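You operate a simulated robot arm through the tools that you are given. There is no shell and no other tool. Be economical: measure what you need, move in short steps, check, and stop when the job is done.

Carry out the task below with a simulated robot arm. There is one attempt and no reset: what you move stays moved.

TASK
Fetch the steel whisk and stand it on the brass dish. Then put the yellow pad on the copper dish.

It is judged by the outcome, as a careful person would: the job done as asked, and still so three seconds after it is handed in. It fails if anything else is knocked over, pushed out of place, dropped, spilled or broken.

THE ROBOT
A 6-joint arm with a two-finger parallel gripper, fixed in place. Base frame: the origin is at the foot of the arm, x ahead of it, y to its left, z up; the work surface is at about z = 800. Lengths are in mm, angles in degrees, forces in N, time in s.
With the tool pointing down near the work surface it reaches from about 240 to 640 mm from the base axis. Its first joint turns from -66.0 to 66.0 degrees. Payload 2.7 kg.
Tool frame: the origin (TCP) lies between the finger pads and is the grasp point; the fingertips stand 23 mm ahead of it; z points along the fingers, y is the line along which they close. The gripper opens to 94 mm. The fingers are 38 mm wide and 10 mm thick; the gripper's body (54 by 96 mm) begins 39 mm behind the TCP.
Orientation is told as [roll, pitch, yaw] about the base's x, y, z axes, in that order, counted from this pose: with the fingers straight down and closing along the base's y, the tool's x points along the base's -x, its y along +y and its z along -z.

THE INTERFACE
- The arm moves only by the tool send_rows. Its argument "increments" is a list of rows, each a list of 7 numbers: the shift along the tool's x, y, z in mm, then the turn, a rotation vector about the tool's x, y, z in degrees, then the gripper command, from -1 (fully open) to 1 (shut), values between in proportion. In form: [[x, y, z, wx, wy, wz, jaw], ...]. A call has 1 to 12 rows; each row shifts and turns the commanded pose from where the row before left it, along the tool's axes as they then stand. A row lasts 0.2 s, in which the tool goes at most 50 mm and 8.6 degrees; a call with a longer step from one row to the next is refused whole, and so is a gripper value outside its range. A pose out of reach is approached as far as the arm can. The call stops where the force on the tool passes 40 N (or 10 N more than at its start, if that is more) or the arm is blocked; 0.2 s more then pass. The fingers move at their own pace (about 45 mm/s each) and stop on an object; they squeeze with about 29 N. The grip force told is the motor's: it shows also when the fingers shut on nothing. Time passes only in rows, and 0.2 s behind the last, so rows that do not move let the fingers close. It gives the time, the measured TCP pose, the force on the tool (base axes), the opening and the grip force at its end, in the units of the frame above (readings bear some noise).
- Cameras (640 x 400 px; columns grow to the right, rows downward): "scene" is fixed at [67.7, -425.4, 1406.1]; the picture's right is [0.84, -0.54, 0.00], its down [-0.30, -0.47, -0.83] and it looks along [0.45, 0.70, -0.56] (base axes); focal length 373 px, centre (320, 200). "wrist" rides on the gripper at [-39, 0, -44] in the tool frame; the picture's right is [0.00, -1.00, 0.00], its down [0.97, 0.00, -0.24] and it looks along [0.24, 0.00, 0.97] (tool axes); focal length 218 px, centre (320, 200).
- get_image(camera): a new picture of that camera. No time passes.
- point_at(camera, pixels): for up to 12 pixels [column, row] of the newest picture of that camera ("zoom" is the newest enlarged one), the place [x, y, z] in the base frame of the surface seen there, good to about 2 mm. No time passes.
- close_up(camera, box): a new picture of the part [left, top, right, bottom] of that camera's present view, enlarged. No time passes.
- job_done(): hands the job in; it is judged then, once.

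Work in short steps. Measure before you move; look again where a grasp or a placing could have gone wrong, and mend it. You have 80 turns and 54 pictures in all, the two below and enlarged ones among them. Open the gripper and draw the arm clear of the work before you hand the job in, unless the task says otherwise; then end with one line.

The tools are called after "Emit:" by a JSON object that holds its "fn" and its "kwargs". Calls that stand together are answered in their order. send_rows: Moves the arm, as the interface text tells. Its arguments: {"type":"object","properties":{"increments":{"type":"array"}},"required":["increments"]} The other tools are called the same way: get_image (camera) takes a picture; point_at (camera, pixels) gives the place of the surface under pixels of a picture; close_up (camera, box) takes an enlarged picture of a part of a camera's view; job_done () hands the job in.

At the start:

```text
clock: 0.0
tool_pos: [388.8, 172.7, 1103.8]
ee_rot: [0.2, 0.1, 0.1]
force: [0.0, -0.4, 1.1]
grip_width: 93.8
finger_force: 0.1
```

scene: 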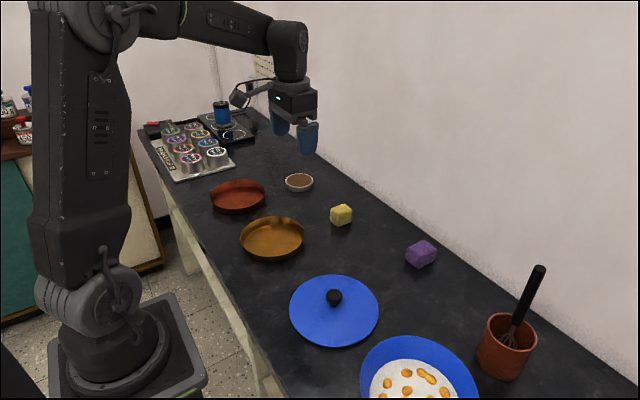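
wrist: 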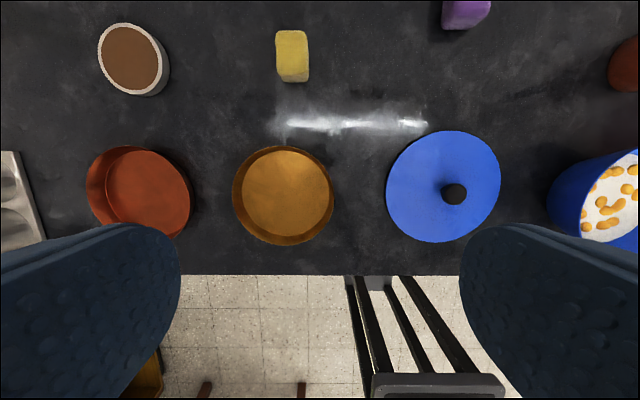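

The whisk leans in the red cup near (515,330) in the scene. I take enlarged views and measure.

Emit:
{"fn": "close_up", "kwargs": {"camera": "scene", "box": [440, 250, 600, 390]}}

Emit:
{"fn": "point_at", "kwargs": {"camera": "scene", "pixels": [[541, 268], [533, 290], [524, 310], [516, 328], [490, 322], [535, 335], [500, 375], [272, 240], [237, 197], [341, 208], [341, 216], [422, 250]]}}

Emit:
{"fn": "close_up", "kwargs": {"camera": "scene", "box": [190, 150, 370, 270]}}

```text
2.86 times, centred on (520, 320) of scene
```

zoom: 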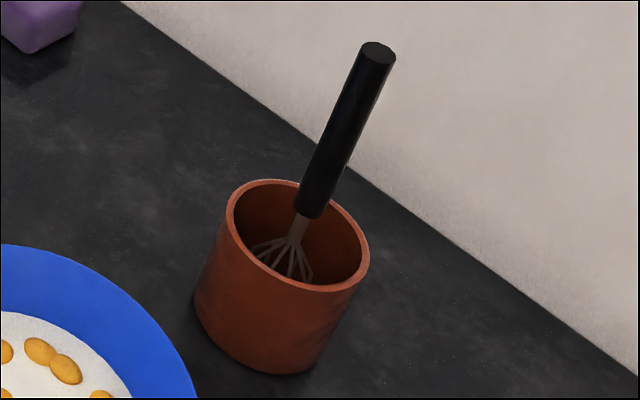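

```text
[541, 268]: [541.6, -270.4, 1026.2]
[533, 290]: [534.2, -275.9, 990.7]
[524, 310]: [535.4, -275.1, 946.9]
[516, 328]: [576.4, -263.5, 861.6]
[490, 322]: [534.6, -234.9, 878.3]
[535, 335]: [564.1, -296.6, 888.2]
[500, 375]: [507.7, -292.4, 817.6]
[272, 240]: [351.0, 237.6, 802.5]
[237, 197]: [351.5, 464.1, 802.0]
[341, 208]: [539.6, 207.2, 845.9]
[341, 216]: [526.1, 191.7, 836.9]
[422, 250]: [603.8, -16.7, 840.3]
```

```text
3.33 times, centred on (280, 210) of scene
```

zoom: 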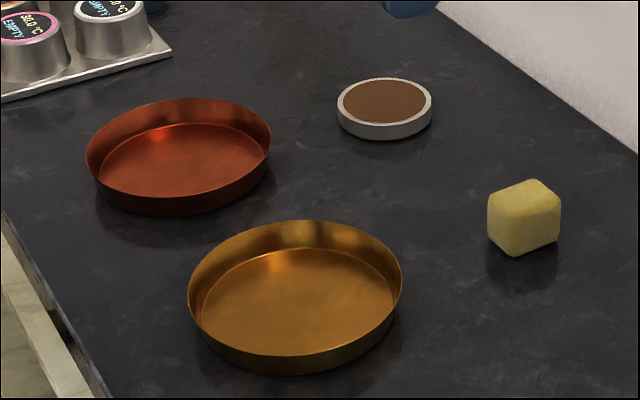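

The whisk stands upright, its handle axis near (543,-272) with the top at z 1026. I check where the wall is, then move over it at the present height, part of the way first.

Emit:
{"fn": "point_at", "kwargs": {"camera": "scene", "pixels": [[575, 280], [560, 320], [470, 150], [560, 335], [600, 370], [430, 340], [300, 180]]}}

Emit:
{"fn": "send_rows", "kwargs": {"increments": [[-10, -40, 0, 0, 0, 0, -1], [-10, -40, 0, 0, 0, 0, -1], [-10, -40, 0, 0, 0, 0, -1], [-10, -40, 0, 0, 0, 0, -1], [-10, -40, 0, 0, 0, 0, -1], [-10, -40, 0, 0, 0, 0, -1], [-10, -40, 0, 0, 0, 0, -1], [-10, -40, 0, 0, 0, 0, -1]]}}

Emit:
{"fn": "get_image", "kwargs": {"camera": "wrist"}}

```text
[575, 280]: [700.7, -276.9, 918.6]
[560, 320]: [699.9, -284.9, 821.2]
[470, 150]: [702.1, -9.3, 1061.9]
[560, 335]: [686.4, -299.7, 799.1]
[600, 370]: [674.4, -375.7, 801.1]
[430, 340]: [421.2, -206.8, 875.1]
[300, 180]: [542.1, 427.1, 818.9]
```

```text
clock: 1.8
tool_pos: [467.5, -147.1, 1105.9]
ee_rot: [0.3, 0.0, 0.1]
force: [-0.2, -0.6, -0.4]
grip_width: 94.0
finger_force: 0.0
```

```text
49 pictures are left
```

wrist: 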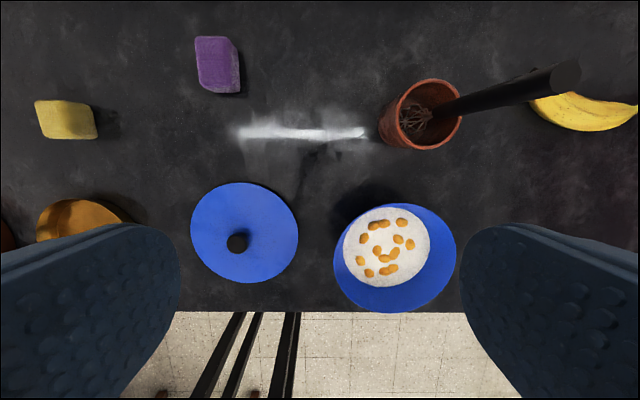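

The wrist view shows the whisk's handle top near (566,77). I measure it and the wires' place, then go over it.

Emit:
{"fn": "point_at", "kwargs": {"camera": "wrist", "pixels": [[566, 77], [572, 77], [566, 66], [566, 88], [416, 118]]}}

Emit:
{"fn": "send_rows", "kwargs": {"increments": [[-20, -31, 0, 0, 0, 0, -1], [-20, -31, 0, 0, 0, 0, -1], [-20, -31, 0, 0, 0, 0, -1], [-15, -31, 0, 0, 0, 0, -1], [0, 0, 0, 0, 0, 0, -1]]}}

Emit:
{"fn": "get_image", "kwargs": {"camera": "wrist"}}

Emit:
{"fn": "get_image", "kwargs": {"camera": "scene"}}

```text
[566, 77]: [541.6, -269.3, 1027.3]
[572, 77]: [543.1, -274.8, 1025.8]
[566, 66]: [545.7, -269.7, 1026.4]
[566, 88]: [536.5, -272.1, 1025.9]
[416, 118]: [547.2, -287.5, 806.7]
```

```text
clock: 3.0
tool_pos: [538.7, -269.8, 1099.5]
ee_rot: [0.2, 0.1, 0.1]
force: [-0.3, -0.8, -0.1]
grip_width: 94.1
finger_force: 0.0
out of reach, approached as far as the arm can: row 4
```

```text
48 pictures are left
```

wrist: 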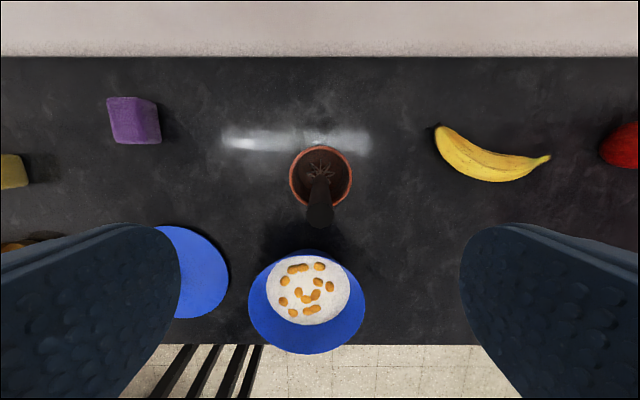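

```text
47 pictures are left
```

scene: 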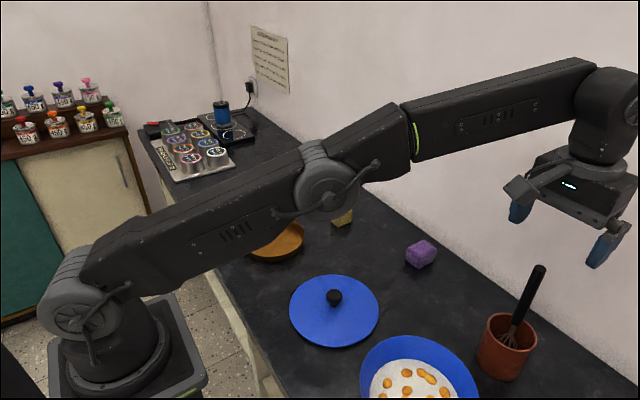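

The arm is just at its reach limit here; lower down it should reach. I descend halfway to z≈1058 and trim x.

Emit:
{"fn": "send_rows", "kwargs": {"increments": [[2, 0, 25, 0, 0, 0, -1], [0, 0, 22, 0, 0, 0, -1], [0, 0, 0, 0, 0, 0, -1]]}}

Emit:
{"fn": "close_up", "kwargs": {"camera": "wrist", "box": [220, 120, 420, 300]}}

```text
clock: 3.8
tool_pos: [537.6, -269.9, 1053.1]
ee_rot: [0.1, 0.0, 0.1]
force: [0.4, 0.8, 0.1]
grip_width: 94.0
finger_force: 0.1
```

```text
2.22 times, centred on (320, 210) of wrist
```

zoom: 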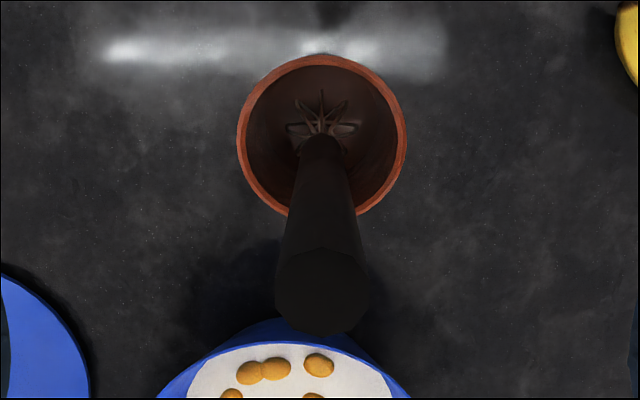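

The handle is centred between the fingers. I shift to the axis and descend to z≈1002.

Emit:
{"fn": "send_rows", "kwargs": {"increments": [[-4, -1.3, 11, 0, 0, 0, -1], [0, 0, 20, 0, 0, 0, -1], [0, 0, 20, 0, 0, 0, -1], [0, 0, 0, 0, 0, 0, -1]]}}

Emit:
{"fn": "get_image", "kwargs": {"camera": "wrist"}}

Emit:
{"fn": "close_up", "kwargs": {"camera": "scene", "box": [440, 200, 640, 390]}}

```text
clock: 4.8
tool_pos: [543.1, -270.2, 1003.4]
ee_rot: [0.2, 0.0, 0.1]
force: [-0.2, -0.5, -0.3]
grip_width: 94.0
finger_force: 0.0
```

```text
45 pictures are left
```

wrist: 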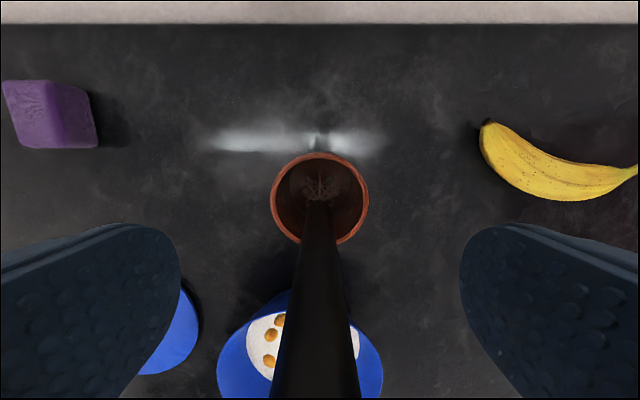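

```text
2.11 times, centred on (540, 295) of scene
```

zoom: 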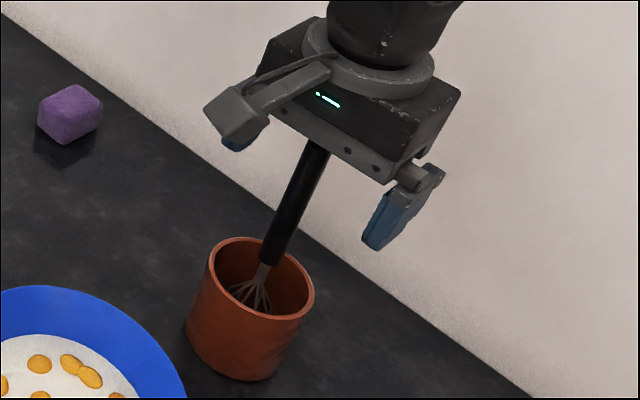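

Aligned (handle near column 316). I close the fingers on it.

Emit:
{"fn": "send_rows", "kwargs": {"increments": [[1.5, 0, 0, 0, 0, 0, 0], [0, 0, 0, 0, 0, 0, 0.4], [0, 0, 0, 0, 0, 0, 0.6], [0, 0, 0, 0, 0, 0, 1], [0, 0, 0, 0, 0, 0, 1], [0, 0, 0, 0, 0, 0, 1], [0, 0, 0, 0, 0, 0, 1]]}}

Emit:
{"fn": "get_image", "kwargs": {"camera": "wrist"}}

```text
clock: 6.4
tool_pos: [541.2, -270.4, 1004.6]
ee_rot: [0.2, 0.0, 0.2]
force: [-0.4, 0.3, 0.4]
grip_width: 15.2
finger_force: 29.0
```

```text
43 pictures are left
```

wrist: 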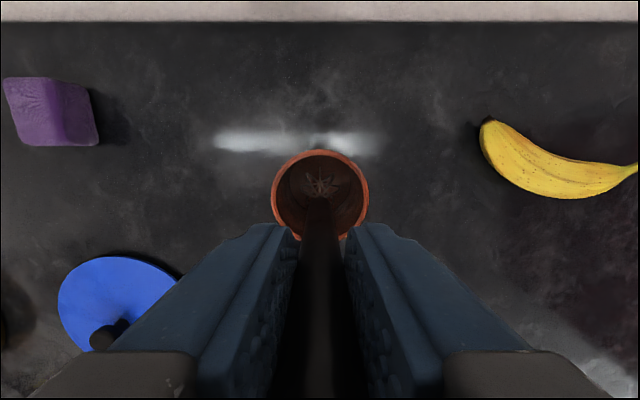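

Gripped at 15 mm. I lift straight up in small steps.

Emit:
{"fn": "send_rows", "kwargs": {"increments": [[0, 0, -10, 0, 0, 0, 1], [0, 0, -15, 0, 0, 0, 1], [0, 0, -20, 0, 0, 0, 1], [0, 0, -20, 0, 0, 0, 1], [0, 0, -18, 0, 0, 0, 1], [0, 0, 0, 0, 0, 0, 1]]}}

Emit:
{"fn": "close_up", "kwargs": {"camera": "scene", "box": [440, 200, 640, 390]}}

Emit:
{"fn": "get_image", "kwargs": {"camera": "wrist"}}

```text
clock: 7.8
tool_pos: [542.2, -269.2, 1086.5]
ee_rot: [0.2, -0.1, 0.2]
force: [0.1, 0.7, -1.7]
grip_width: 15.5
finger_force: 28.8
```

```text
2.11 times, centred on (540, 295) of scene
```

zoom: 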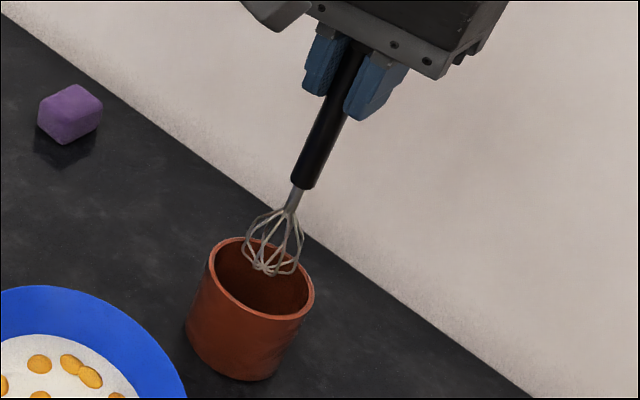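

```text
41 pictures are left
```

wrist: 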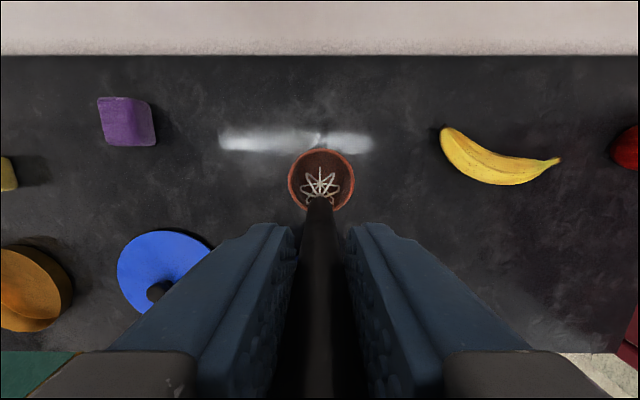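

The whisk is lifted, wires near zoom (270,272). I measure the lowest wires and the cup rim.

Emit:
{"fn": "point_at", "kwargs": {"camera": "zoom", "pixels": [[268, 274], [266, 273], [270, 275], [260, 266], [292, 270], [250, 248], [222, 265], [290, 318], [300, 290]]}}

Emit:
{"fn": "close_up", "kwargs": {"camera": "scene", "box": [530, 295, 590, 335]}}

```text
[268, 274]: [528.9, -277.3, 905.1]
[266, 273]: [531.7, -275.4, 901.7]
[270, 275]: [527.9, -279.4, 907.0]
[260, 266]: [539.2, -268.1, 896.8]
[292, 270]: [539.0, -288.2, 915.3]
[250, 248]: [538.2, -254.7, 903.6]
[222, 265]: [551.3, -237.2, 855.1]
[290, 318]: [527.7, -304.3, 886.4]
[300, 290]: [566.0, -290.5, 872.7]
```

```text
10.00 times, centred on (560, 315) of scene
```

zoom: 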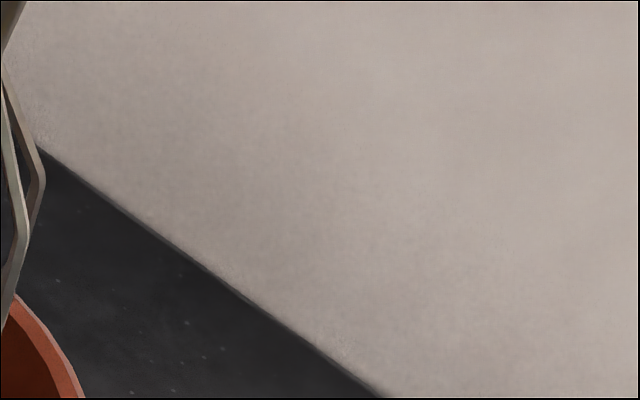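

Lowest wires are near z 897 and the rim near 887. I lift another 12 mm, then draw inward.

Emit:
{"fn": "send_rows", "kwargs": {"increments": [[0, 0, -6, 0, 0, 0, 1], [1, 0, -6, 0, 0, 0, 1], [8, 4, -3, 0, 0, 0, 1], [20, 10, -3, 0, 0, 0, 1], [20, 20, 0, 0, 0, 0, 1], [15, 30, 0, 0, 0, 0, 1], [0, 0, 0, 0, 0, 0, 1]]}}

Emit:
{"fn": "get_image", "kwargs": {"camera": "scene"}}

```text
clock: 9.4
tool_pos: [476.5, -204.9, 1104.2]
ee_rot: [0.2, 0.0, 0.0]
force: [-0.2, -0.7, -1.2]
grip_width: 15.4
finger_force: 28.8
```

```text
39 pictures are left
```

scene: 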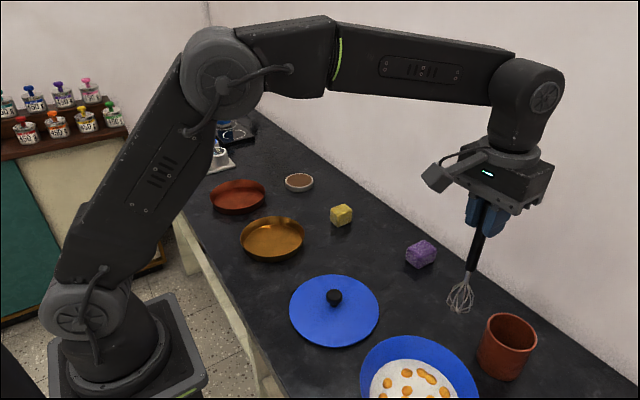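

Clear of the cup. I zoom on the whisk's wires and measure the brass and copper dishes.

Emit:
{"fn": "close_up", "kwargs": {"camera": "scene", "box": [420, 255, 500, 320]}}

Emit:
{"fn": "point_at", "kwargs": {"camera": "scene", "pixels": [[272, 240], [250, 228], [300, 229], [258, 254], [296, 250], [266, 219], [237, 197], [213, 192], [262, 190], [220, 205], [255, 206], [235, 182]]}}

```text
6.15 times, centred on (460, 288) of scene
```

zoom: 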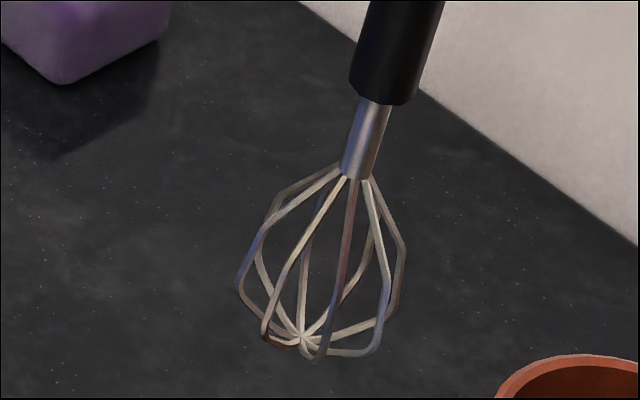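

```text
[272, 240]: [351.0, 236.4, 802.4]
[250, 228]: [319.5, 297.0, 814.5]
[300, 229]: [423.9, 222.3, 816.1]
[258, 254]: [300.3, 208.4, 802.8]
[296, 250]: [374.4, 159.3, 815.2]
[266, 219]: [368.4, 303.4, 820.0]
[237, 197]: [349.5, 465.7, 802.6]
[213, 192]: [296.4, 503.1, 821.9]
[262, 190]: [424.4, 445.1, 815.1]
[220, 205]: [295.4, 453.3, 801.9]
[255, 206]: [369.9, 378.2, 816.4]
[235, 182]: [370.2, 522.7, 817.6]
```

Brass dish centre ≈ (350,229), copper ≈ (350,450), radius 75, floors z≈802.5. I measure the whisk's bottom wires.

Emit:
{"fn": "point_at", "kwargs": {"camera": "zoom", "pixels": [[301, 342], [270, 341], [282, 343], [316, 355], [318, 350], [345, 352], [368, 353], [263, 330]]}}

Emit:
{"fn": "send_rows", "kwargs": {"increments": [[10, 40, 0, 0, 0, 0, 1], [10, 40, 0, 0, 0, 0, 1], [12, 40, 0, 0, 0, 0, 1], [12, 40, 0, 0, 0, 0, 1], [12, 40, 0, 0, 0, 0, 1], [14, 40, 0, 0, 0, 0, 1], [14, 40, 0, 0, 0, 0, 1], [14, 40, 0, 0, 0, 0, 1], [14, 40, 0, 0, 0, 0, 1], [14, 40, 0, 0, 0, 0, 1], [0, 34, 0, 0, 0, 0, 1], [0, 0, 0, 0, 0, 0, 1]]}}

Emit:
{"fn": "get_image", "kwargs": {"camera": "scene"}}

```text
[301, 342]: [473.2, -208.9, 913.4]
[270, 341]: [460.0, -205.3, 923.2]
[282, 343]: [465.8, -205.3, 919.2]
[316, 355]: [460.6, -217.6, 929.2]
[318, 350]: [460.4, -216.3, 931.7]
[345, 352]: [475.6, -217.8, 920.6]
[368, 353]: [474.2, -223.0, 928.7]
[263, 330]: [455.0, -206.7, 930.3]
```

```text
clock: 12.0
tool_pos: [347.7, 230.0, 1105.0]
ee_rot: [0.1, 0.1, -0.1]
force: [0.1, -0.8, -0.9]
grip_width: 15.2
finger_force: 28.6
```

```text
37 pictures are left
```

scene: 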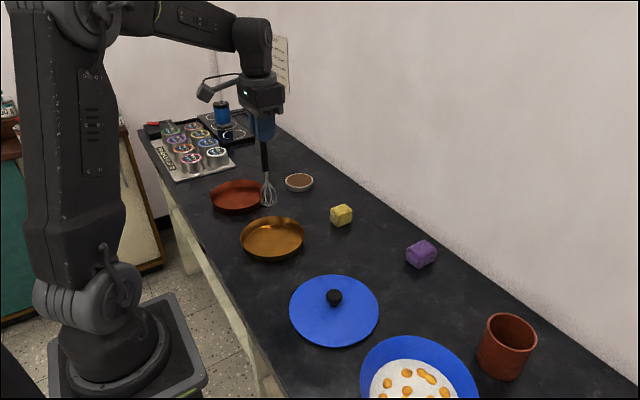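

The whisk's bottom is about 191 mm below the TCP, so contact is expected near TCP z≈994. I descend to about 1006.

Emit:
{"fn": "send_rows", "kwargs": {"increments": [[-1.5, 0, 25, 0, 0, 0, 1], [0, 0, 25, 0, 0, 0, 1], [0, 0, 25, 0, 0, 0, 1], [0, 0, 15, 0, 0, 0, 1], [0, 0, 9, 0, 0, 0, 1], [0, 0, 0, 0, 0, 0, 1]]}}

Emit:
{"fn": "close_up", "kwargs": {"camera": "scene", "box": [200, 140, 360, 280]}}

```text
clock: 13.4
tool_pos: [352.6, 228.2, 1008.3]
ee_rot: [0.2, 0.0, 0.1]
force: [-0.5, 0.2, -0.9]
grip_width: 15.5
finger_force: 29.8
```

```text
2.86 times, centred on (280, 210) of scene
```

zoom: 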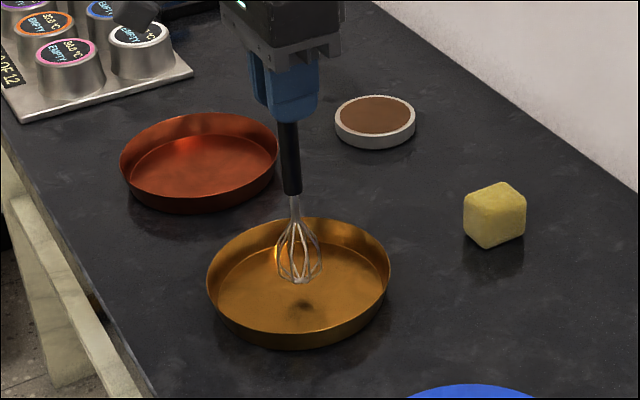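

Over the dish, with a gap to the floor. I descend slowly.

Emit:
{"fn": "send_rows", "kwargs": {"increments": [[1, 0, 4, 0, 0, 0, 1], [0, 0, 3, 0, 0, 0, 1], [0, 0, 2, 0, 0, 0, 1], [0, 0, 1, 0, 0, 0, 1], [0, 0, 0, 0, 0, 0, 1]]}}

Emit:
{"fn": "close_up", "kwargs": {"camera": "scene", "box": [240, 200, 310, 260]}}

```text
clock: 14.6
tool_pos: [351.4, 228.6, 997.9]
ee_rot: [0.4, -0.2, 0.1]
force: [1.5, -0.2, 24.3]
grip_width: 15.7
finger_force: 29.1
```

```text
6.67 times, centred on (275, 230) of scene
```

zoom: 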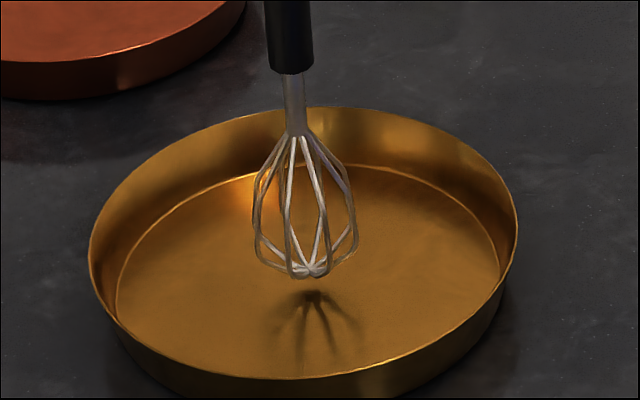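

Contact: 24 N upward at z 997.9. I ease up about 0.8 mm to unload before releasing.

Emit:
{"fn": "send_rows", "kwargs": {"increments": [[0, 0, -0.8, 0, 0, 0, 1], [0, 0, 0, 0, 0, 0, 1]]}}

```text
clock: 15.2
tool_pos: [349.5, 227.0, 997.3]
ee_rot: [0.2, 0.0, 0.1]
force: [3.4, 1.3, 14.9]
grip_width: 15.4
finger_force: 29.4
```

Emit:
{"fn": "send_rows", "kwargs": {"increments": [[0, 0, -1.0, 0, 0, 0, 1], [0, 0, 0, 0, 0, 0, 1], [0, 0, 0, 0, 0, 0, 1]]}}

Emit:
{"fn": "get_image", "kwargs": {"camera": "wrist"}}

```text
clock: 16.0
tool_pos: [349.5, 226.8, 998.0]
ee_rot: [0.1, 0.2, 0.0]
force: [1.0, 0.8, 2.5]
grip_width: 15.2
finger_force: 28.9
```

```text
34 pictures are left
```

wrist: 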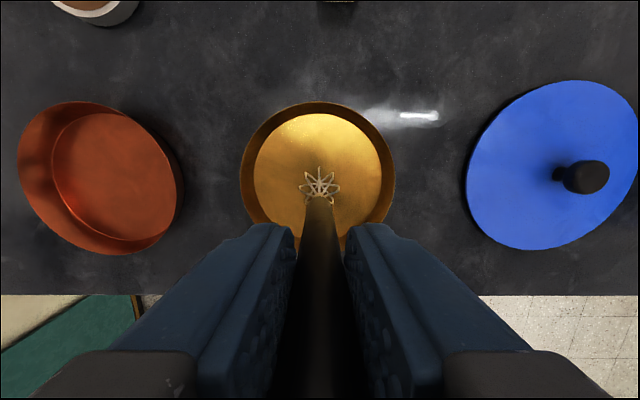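

Load is nearly nil. I open slightly (to ~22 mm) so the fingers could still catch the whisk, and check that it stands.

Emit:
{"fn": "send_rows", "kwargs": {"increments": [[0, 0, 0, 0, 0, 0, 0.64], [0, 0, 0, 0, 0, 0, 0.6], [0, 0, 0, 0, 0, 0, 0.53], [0, 0, 0, 0, 0, 0, 0.53], [0, 0, 0, 0, 0, 0, 0.53]]}}

Emit:
{"fn": "get_image", "kwargs": {"camera": "wrist"}}

Emit:
{"fn": "close_up", "kwargs": {"camera": "scene", "box": [220, 140, 330, 270]}}

```text
clock: 17.2
tool_pos: [349.6, 227.8, 998.3]
ee_rot: [0.2, 0.0, 0.1]
force: [0.2, -0.2, -0.1]
grip_width: 22.3
finger_force: 0.2
```

```text
33 pictures are left
```

wrist: 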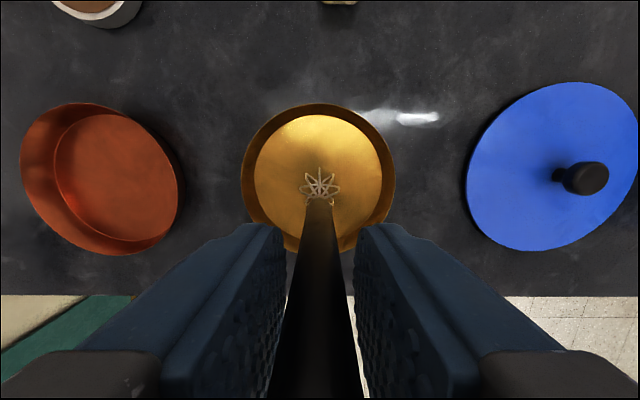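

```text
3.08 times, centred on (275, 205) of scene
```

zoom: 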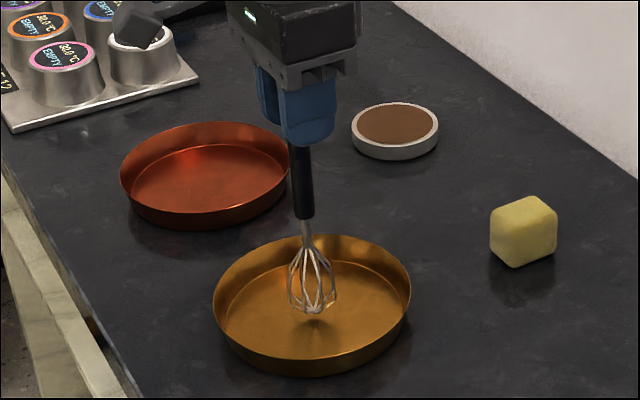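

It stands free. I open fully and check once more before rising.

Emit:
{"fn": "send_rows", "kwargs": {"increments": [[0, 0, 0, 0, 0, 0, 0.3], [0, 0, 0, 0, 0, 0, 0], [0, 0, 0, 0, 0, 0, -0.5], [0, 0, 0, 0, 0, 0, -1], [0, 0, 0, 0, 0, 0, -1], [0, 0, 0, 0, 0, 0, -1]]}}

Emit:
{"fn": "get_image", "kwargs": {"camera": "wrist"}}

```text
clock: 18.6
tool_pos: [349.4, 228.0, 998.4]
ee_rot: [0.3, 0.0, 0.2]
force: [-0.7, 0.8, 0.5]
grip_width: 93.9
finger_force: 0.0
```

```text
31 pictures are left
```

wrist: 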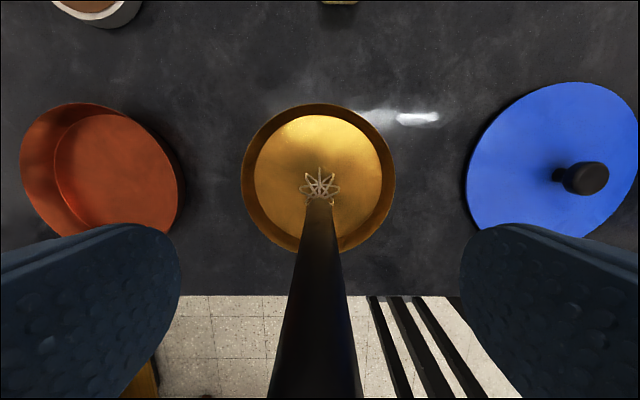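

The whisk stands on its own. I rise straight up, then move toward the pad.

Emit:
{"fn": "send_rows", "kwargs": {"increments": [[0, 0, -15, 0, 0, 0, -1], [0, 0, -25, 0, 0, 0, -1], [0, 0, -30, 0, 0, 0, -1], [0, 0, -30, 0, 0, 0, -1], [-30, -4, 0, 0, 0, 0, -1], [-40, -6, 0, 0, 0, 0, -1], [-40, -6, 0, 0, 0, 0, -1], [-40, -6, 0, 0, 0, 0, -1], [0, 0, 0, 0, 0, 0, -1]]}}

Emit:
{"fn": "get_image", "kwargs": {"camera": "scene"}}

Emit:
{"fn": "get_image", "kwargs": {"camera": "wrist"}}

```text
clock: 20.6
tool_pos: [500.8, 206.4, 1099.3]
ee_rot: [0.1, 0.0, 0.1]
force: [0.0, 0.3, -0.6]
grip_width: 93.9
finger_force: 0.0
```

```text
30 pictures are left
```

scene: 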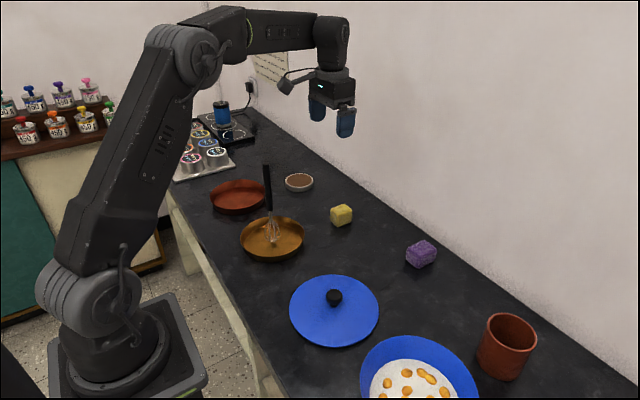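

```text
29 pictures are left
```

wrist: 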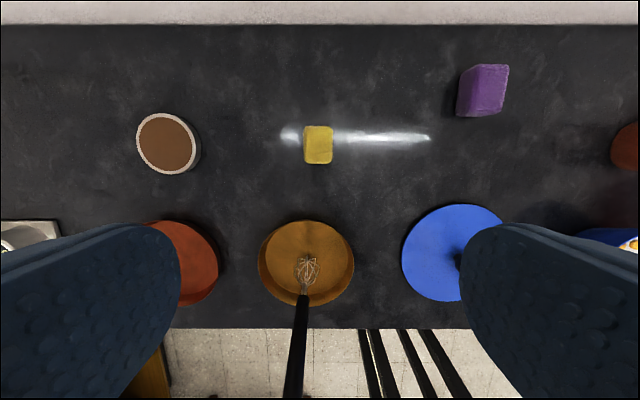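

The whisk stands and the arm is clear. I measure the pad (wrist view, about (318,140)).

Emit:
{"fn": "close_up", "kwargs": {"camera": "wrist", "box": [280, 110, 360, 180]}}

Emit:
{"fn": "point_at", "kwargs": {"camera": "wrist", "pixels": [[307, 142], [331, 142], [318, 128], [318, 155], [318, 142], [318, 161], [320, 25]]}}

```text
5.71 times, centred on (320, 145) of wrist
```

zoom: 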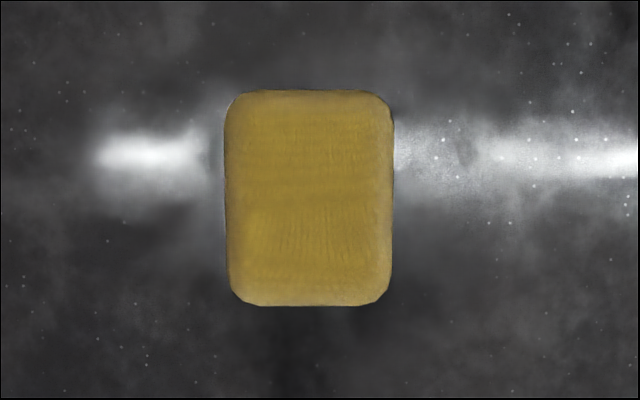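

```text
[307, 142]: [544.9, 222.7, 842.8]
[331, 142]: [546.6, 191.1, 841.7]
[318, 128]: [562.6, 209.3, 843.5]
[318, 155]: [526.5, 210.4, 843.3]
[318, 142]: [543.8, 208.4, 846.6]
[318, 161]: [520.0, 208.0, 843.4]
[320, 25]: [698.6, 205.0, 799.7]
```

The pad is centred at about (541,208), top z 845, about 38 mm wide in y and aligned with the tool. I descend over it in stages.

Emit:
{"fn": "send_rows", "kwargs": {"increments": [[-20, 1, 20, 0, 0, 0, -1], [-20, 1, 40, 0, 0, 0, -1], [0, 0, 45, 0, 0, 0, -1], [0, 0, 45, 0, 0, 0, -1], [0, 0, 30, 0, 0, 0, -1], [0, 0, 15, 0, 0, 0, -1], [0, 0, 0, 0, 0, 0, -1]]}}

Emit:
{"fn": "get_image", "kwargs": {"camera": "wrist"}}

Emit:
{"fn": "get_image", "kwargs": {"camera": "scene"}}

```text
clock: 22.2
tool_pos: [540.4, 207.7, 901.7]
ee_rot: [0.2, 0.0, 0.1]
force: [0.0, 0.5, 0.1]
grip_width: 94.2
finger_force: 0.0
```

```text
27 pictures are left
```

wrist: 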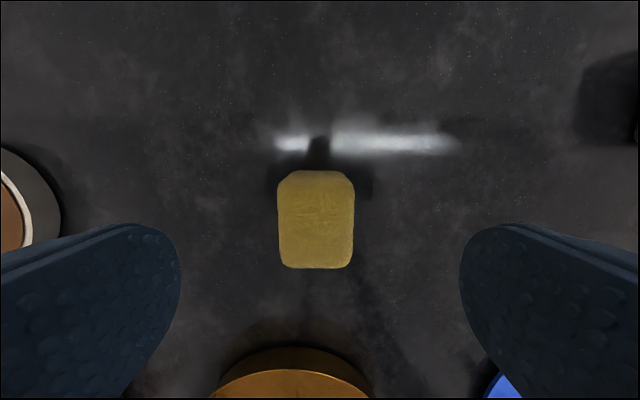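

```text
26 pictures are left
```

scene: 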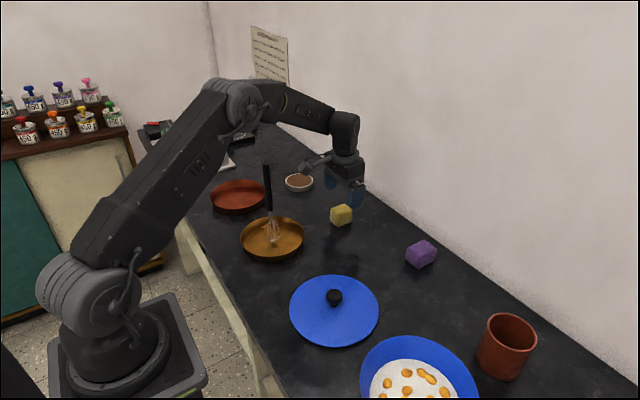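

Pad centred between the fingers; whisk untouched. I descend to z≈832 and close.

Emit:
{"fn": "send_rows", "kwargs": {"increments": [[0, 1.2, 25, 0, 0, 0, -1], [0, 0, 25, 0, 0, 0, -1], [0, 0, 13, 0, 0, 0, -1], [0, 0, 6, 0, 0, 0, -1], [0, 0, 0, 0, 0, 0, -1]]}}

Emit:
{"fn": "get_image", "kwargs": {"camera": "wrist"}}

```text
clock: 23.4
tool_pos: [540.5, 209.7, 834.0]
ee_rot: [0.1, 0.0, 0.2]
force: [-0.4, 0.4, 0.5]
grip_width: 93.9
finger_force: 0.1
```

```text
25 pictures are left
```

wrist: 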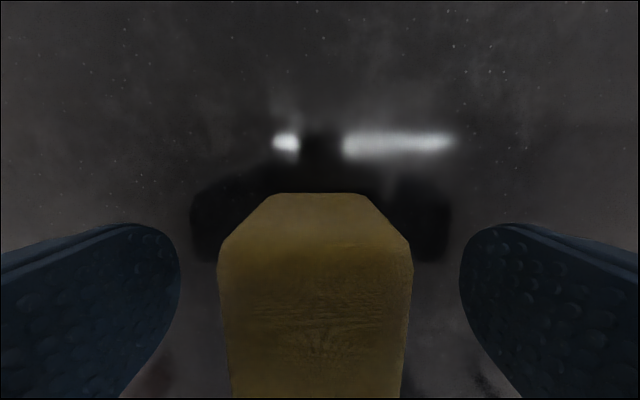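

Emit:
{"fn": "send_rows", "kwargs": {"increments": [[0, -0.5, 3, 0, 0, 0, -1], [0, 0, 0, 0, 0, 0, 0], [0, 0, 0, 0, 0, 0, 0.1], [0, 0, 0, 0, 0, 0, 0.3], [0, 0, 0, 0, 0, 0, 1], [0, 0, 0, 0, 0, 0, 1], [0, 0, 0, 0, 0, 0, 1]]}}

```text
clock: 25.0
tool_pos: [540.2, 207.8, 831.0]
ee_rot: [0.1, 0.1, 0.1]
force: [0.3, 0.1, 0.5]
grip_width: 39.4
finger_force: 29.6
```

Pad held (39 mm). I lift to z≈1090 before the swing.

Emit:
{"fn": "send_rows", "kwargs": {"increments": [[0, 0, -15, 0, 0, 0, 1], [0, 0, -35, 0, 0, 0, 1], [0, 0, -45, 0, 0, 0, 1], [0, 0, -45, 0, 0, 0, 1], [0, 0, -45, 0, 0, 0, 1], [0, 0, -45, 0, 0, 0, 1], [0, 0, -30, 0, 0, 0, 1], [0, 0, 0, 0, 0, 0, 1]]}}

Emit:
{"fn": "get_image", "kwargs": {"camera": "scene"}}

```text
clock: 26.8
tool_pos: [541.4, 207.9, 1092.0]
ee_rot: [0.1, 0.0, 0.0]
force: [-0.4, 0.7, 0.7]
grip_width: 39.3
finger_force: 28.9
```

```text
24 pictures are left
```

scene: 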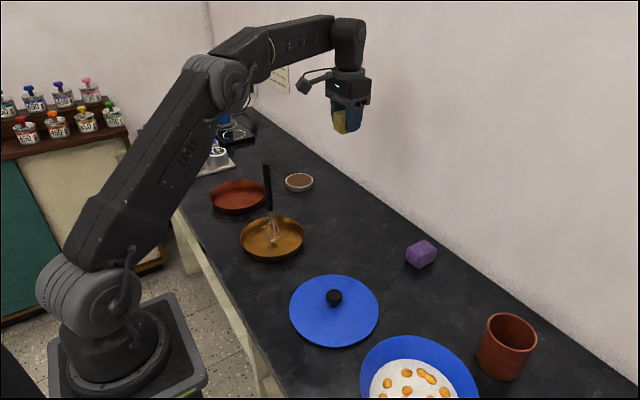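

The pad is held. I swing over to the copper dish at (350,450).

Emit:
{"fn": "send_rows", "kwargs": {"increments": [[24, 30, 0, 0, 0, 0, 1], [24, 30, 0, 0, 0, 0, 1], [24, 30, 0, 0, 0, 0, 1], [24, 30, 0, 0, 0, 0, 1], [24, 30, 0, 0, 0, 0, 1], [24, 30, 0, 0, 0, 0, 1], [24, 30, 0, 0, 0, 0, 1], [23, 32, 0, 0, 0, 0, 1], [0, 0, 0, 0, 0, 0, 1]]}}

Emit:
{"fn": "get_image", "kwargs": {"camera": "scene"}}

Emit:
{"fn": "get_image", "kwargs": {"camera": "wrist"}}

```text
clock: 28.8
tool_pos: [348.2, 450.8, 1090.4]
ee_rot: [0.2, 0.1, 0.0]
force: [-0.2, 0.7, -0.3]
grip_width: 38.9
finger_force: 28.8
```

```text
23 pictures are left
```

scene: 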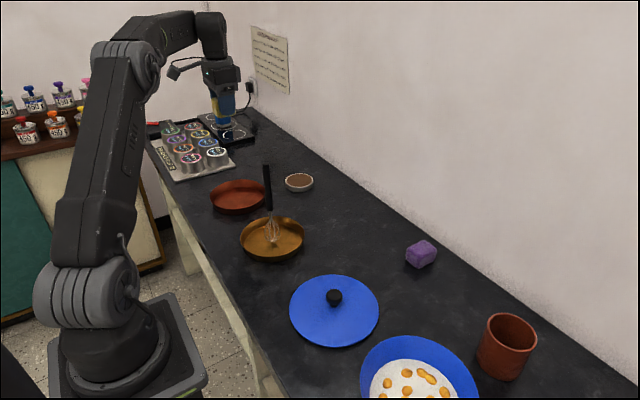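

```text
22 pictures are left
```

wrist: 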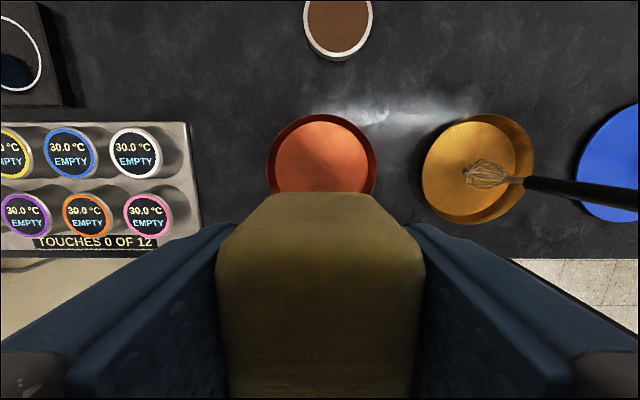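

Over the copper dish. The pad's bottom is 31 mm below the TCP, so contact comes at z≈834. I descend to about 848.

Emit:
{"fn": "send_rows", "kwargs": {"increments": [[-1.5, -1, 25, 0, 0, 0, 1], [0, 0, 45, 0, 0, 0, 1], [0, 0, 45, 0, 0, 0, 1], [0, 0, 45, 0, 0, 0, 1], [0, 0, 40, 0, 0, 0, 1], [0, 0, 28, 0, 0, 0, 1], [0, 0, 14, 0, 0, 0, 1], [0, 0, 0, 0, 0, 0, 1]]}}

Emit:
{"fn": "get_image", "kwargs": {"camera": "scene"}}

Emit:
{"fn": "get_image", "kwargs": {"camera": "wrist"}}

```text
clock: 30.6
tool_pos: [351.4, 450.8, 850.6]
ee_rot: [0.2, -0.1, 0.1]
force: [-0.1, -0.6, -0.2]
grip_width: 39.3
finger_force: 28.6
```

```text
21 pictures are left
```

scene: 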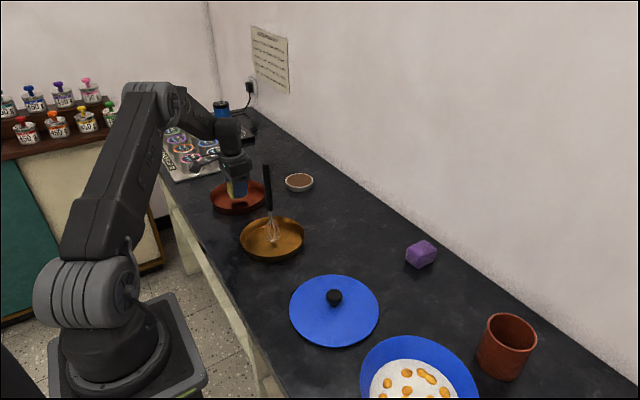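

```text
20 pictures are left
```

wrist: 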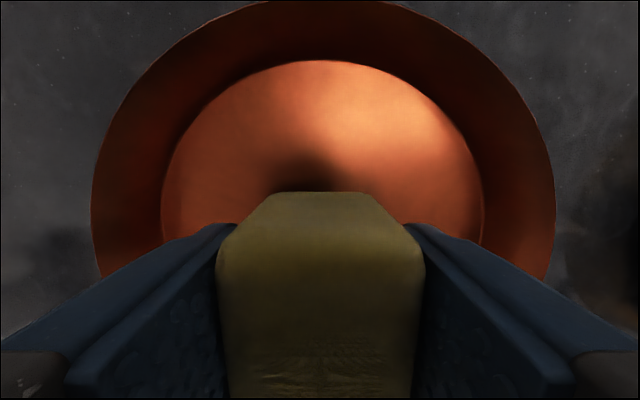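

Well centred. I lower slowly to contact.

Emit:
{"fn": "send_rows", "kwargs": {"increments": [[0, 0, 8, 0, 0, 0, 1], [0, 0, 4, 0, 0, 0, 1], [0, 0, 2, 0, 0, 0, 1], [0, 0, 1, 0, 0, 0, 1], [0, 0, 0, 0, 0, 0, 1]]}}

```text
clock: 31.8
tool_pos: [349.9, 450.2, 835.3]
ee_rot: [0.2, -0.1, 0.1]
force: [1.2, 0.3, 4.3]
grip_width: 39.2
finger_force: 29.2
```

Light contact (4 N) at z 835. I open to about 60 mm and look.

Emit:
{"fn": "send_rows", "kwargs": {"increments": [[0, 0, 0.3, 0, 0, 0, 1], [0, 0, 0, 0, 0, 0, 0.1], [0, 0, 0, 0, 0, 0, 0], [0, 0, 0, 0, 0, 0, -0.28], [0, 0, 0, 0, 0, 0, -0.28], [0, 0, 0, 0, 0, 0, -0.28]]}}

Emit:
{"fn": "get_image", "kwargs": {"camera": "wrist"}}

```text
clock: 33.2
tool_pos: [350.5, 449.2, 834.8]
ee_rot: [0.3, 0.0, 0.1]
force: [-0.1, 0.2, -0.3]
grip_width: 60.4
finger_force: 0.0
```

```text
19 pictures are left
```

wrist: 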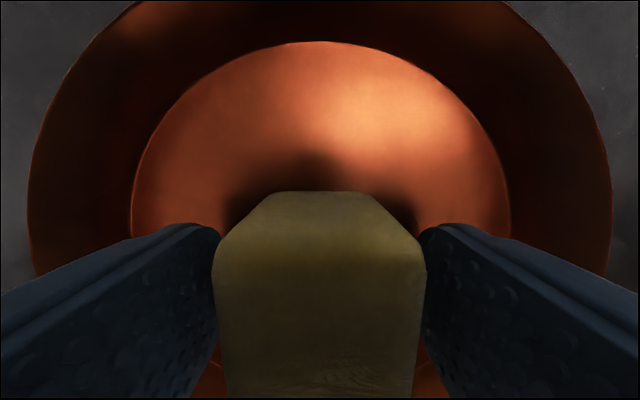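

The pad is free on the dish floor. I rise straight up, keeping the opening, then draw clear and open.

Emit:
{"fn": "send_rows", "kwargs": {"increments": [[0, 0, -10, 0, 0, 0, -0.28], [0, 0, -30, 0, 0, 0, -0.28], [0, 0, -40, 0, 0, 0, -0.28], [0, 0, -45, 0, 0, 0, -0.5], [0, 0, -45, 0, 0, 0, -1], [0, 0, -45, 0, 0, 0, -1], [0, 0, -45, 0, 0, 0, -1], [-40, 0, 0, 0, 0, 0, -1], [-40, 0, 0, 0, 0, 0, -1], [0, 0, 0, 0, 0, 0, -1]]}}

Emit:
{"fn": "get_image", "kwargs": {"camera": "scene"}}

Emit:
{"fn": "close_up", "kwargs": {"camera": "scene", "box": [190, 150, 370, 270]}}

```text
clock: 35.4
tool_pos: [415.2, 443.7, 1092.9]
ee_rot: [0.1, -0.1, 0.1]
force: [-0.5, -0.2, 0.8]
grip_width: 94.2
finger_force: 0.0
out of reach, approached as far as the arm can: row 9
```

```text
18 pictures are left
```

scene: 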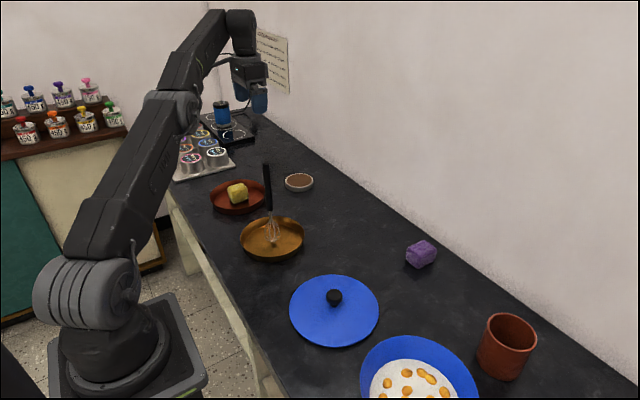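

```text
3.33 times, centred on (280, 210) of scene
```

zoom: 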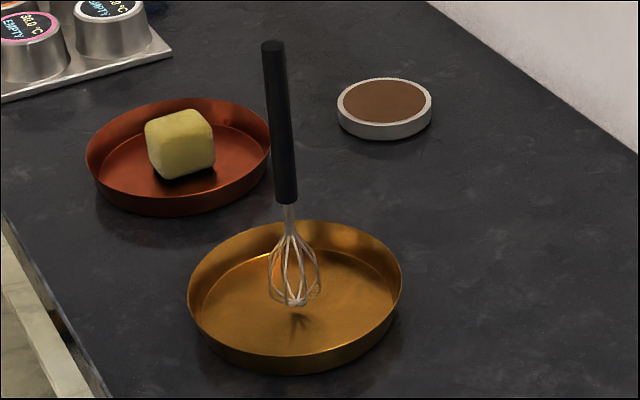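

The whisk stands on the brass dish, the pad sits on the copper dish, everything else is in place, and the open gripper is clear of the work.

Emit:
{"fn": "job_done", "kwargs": {}}

```text
The job is handed in.
```

The steel whisk is standing on the brass dish and the yellow pad is on the copper dish; nothing else was disturbed.
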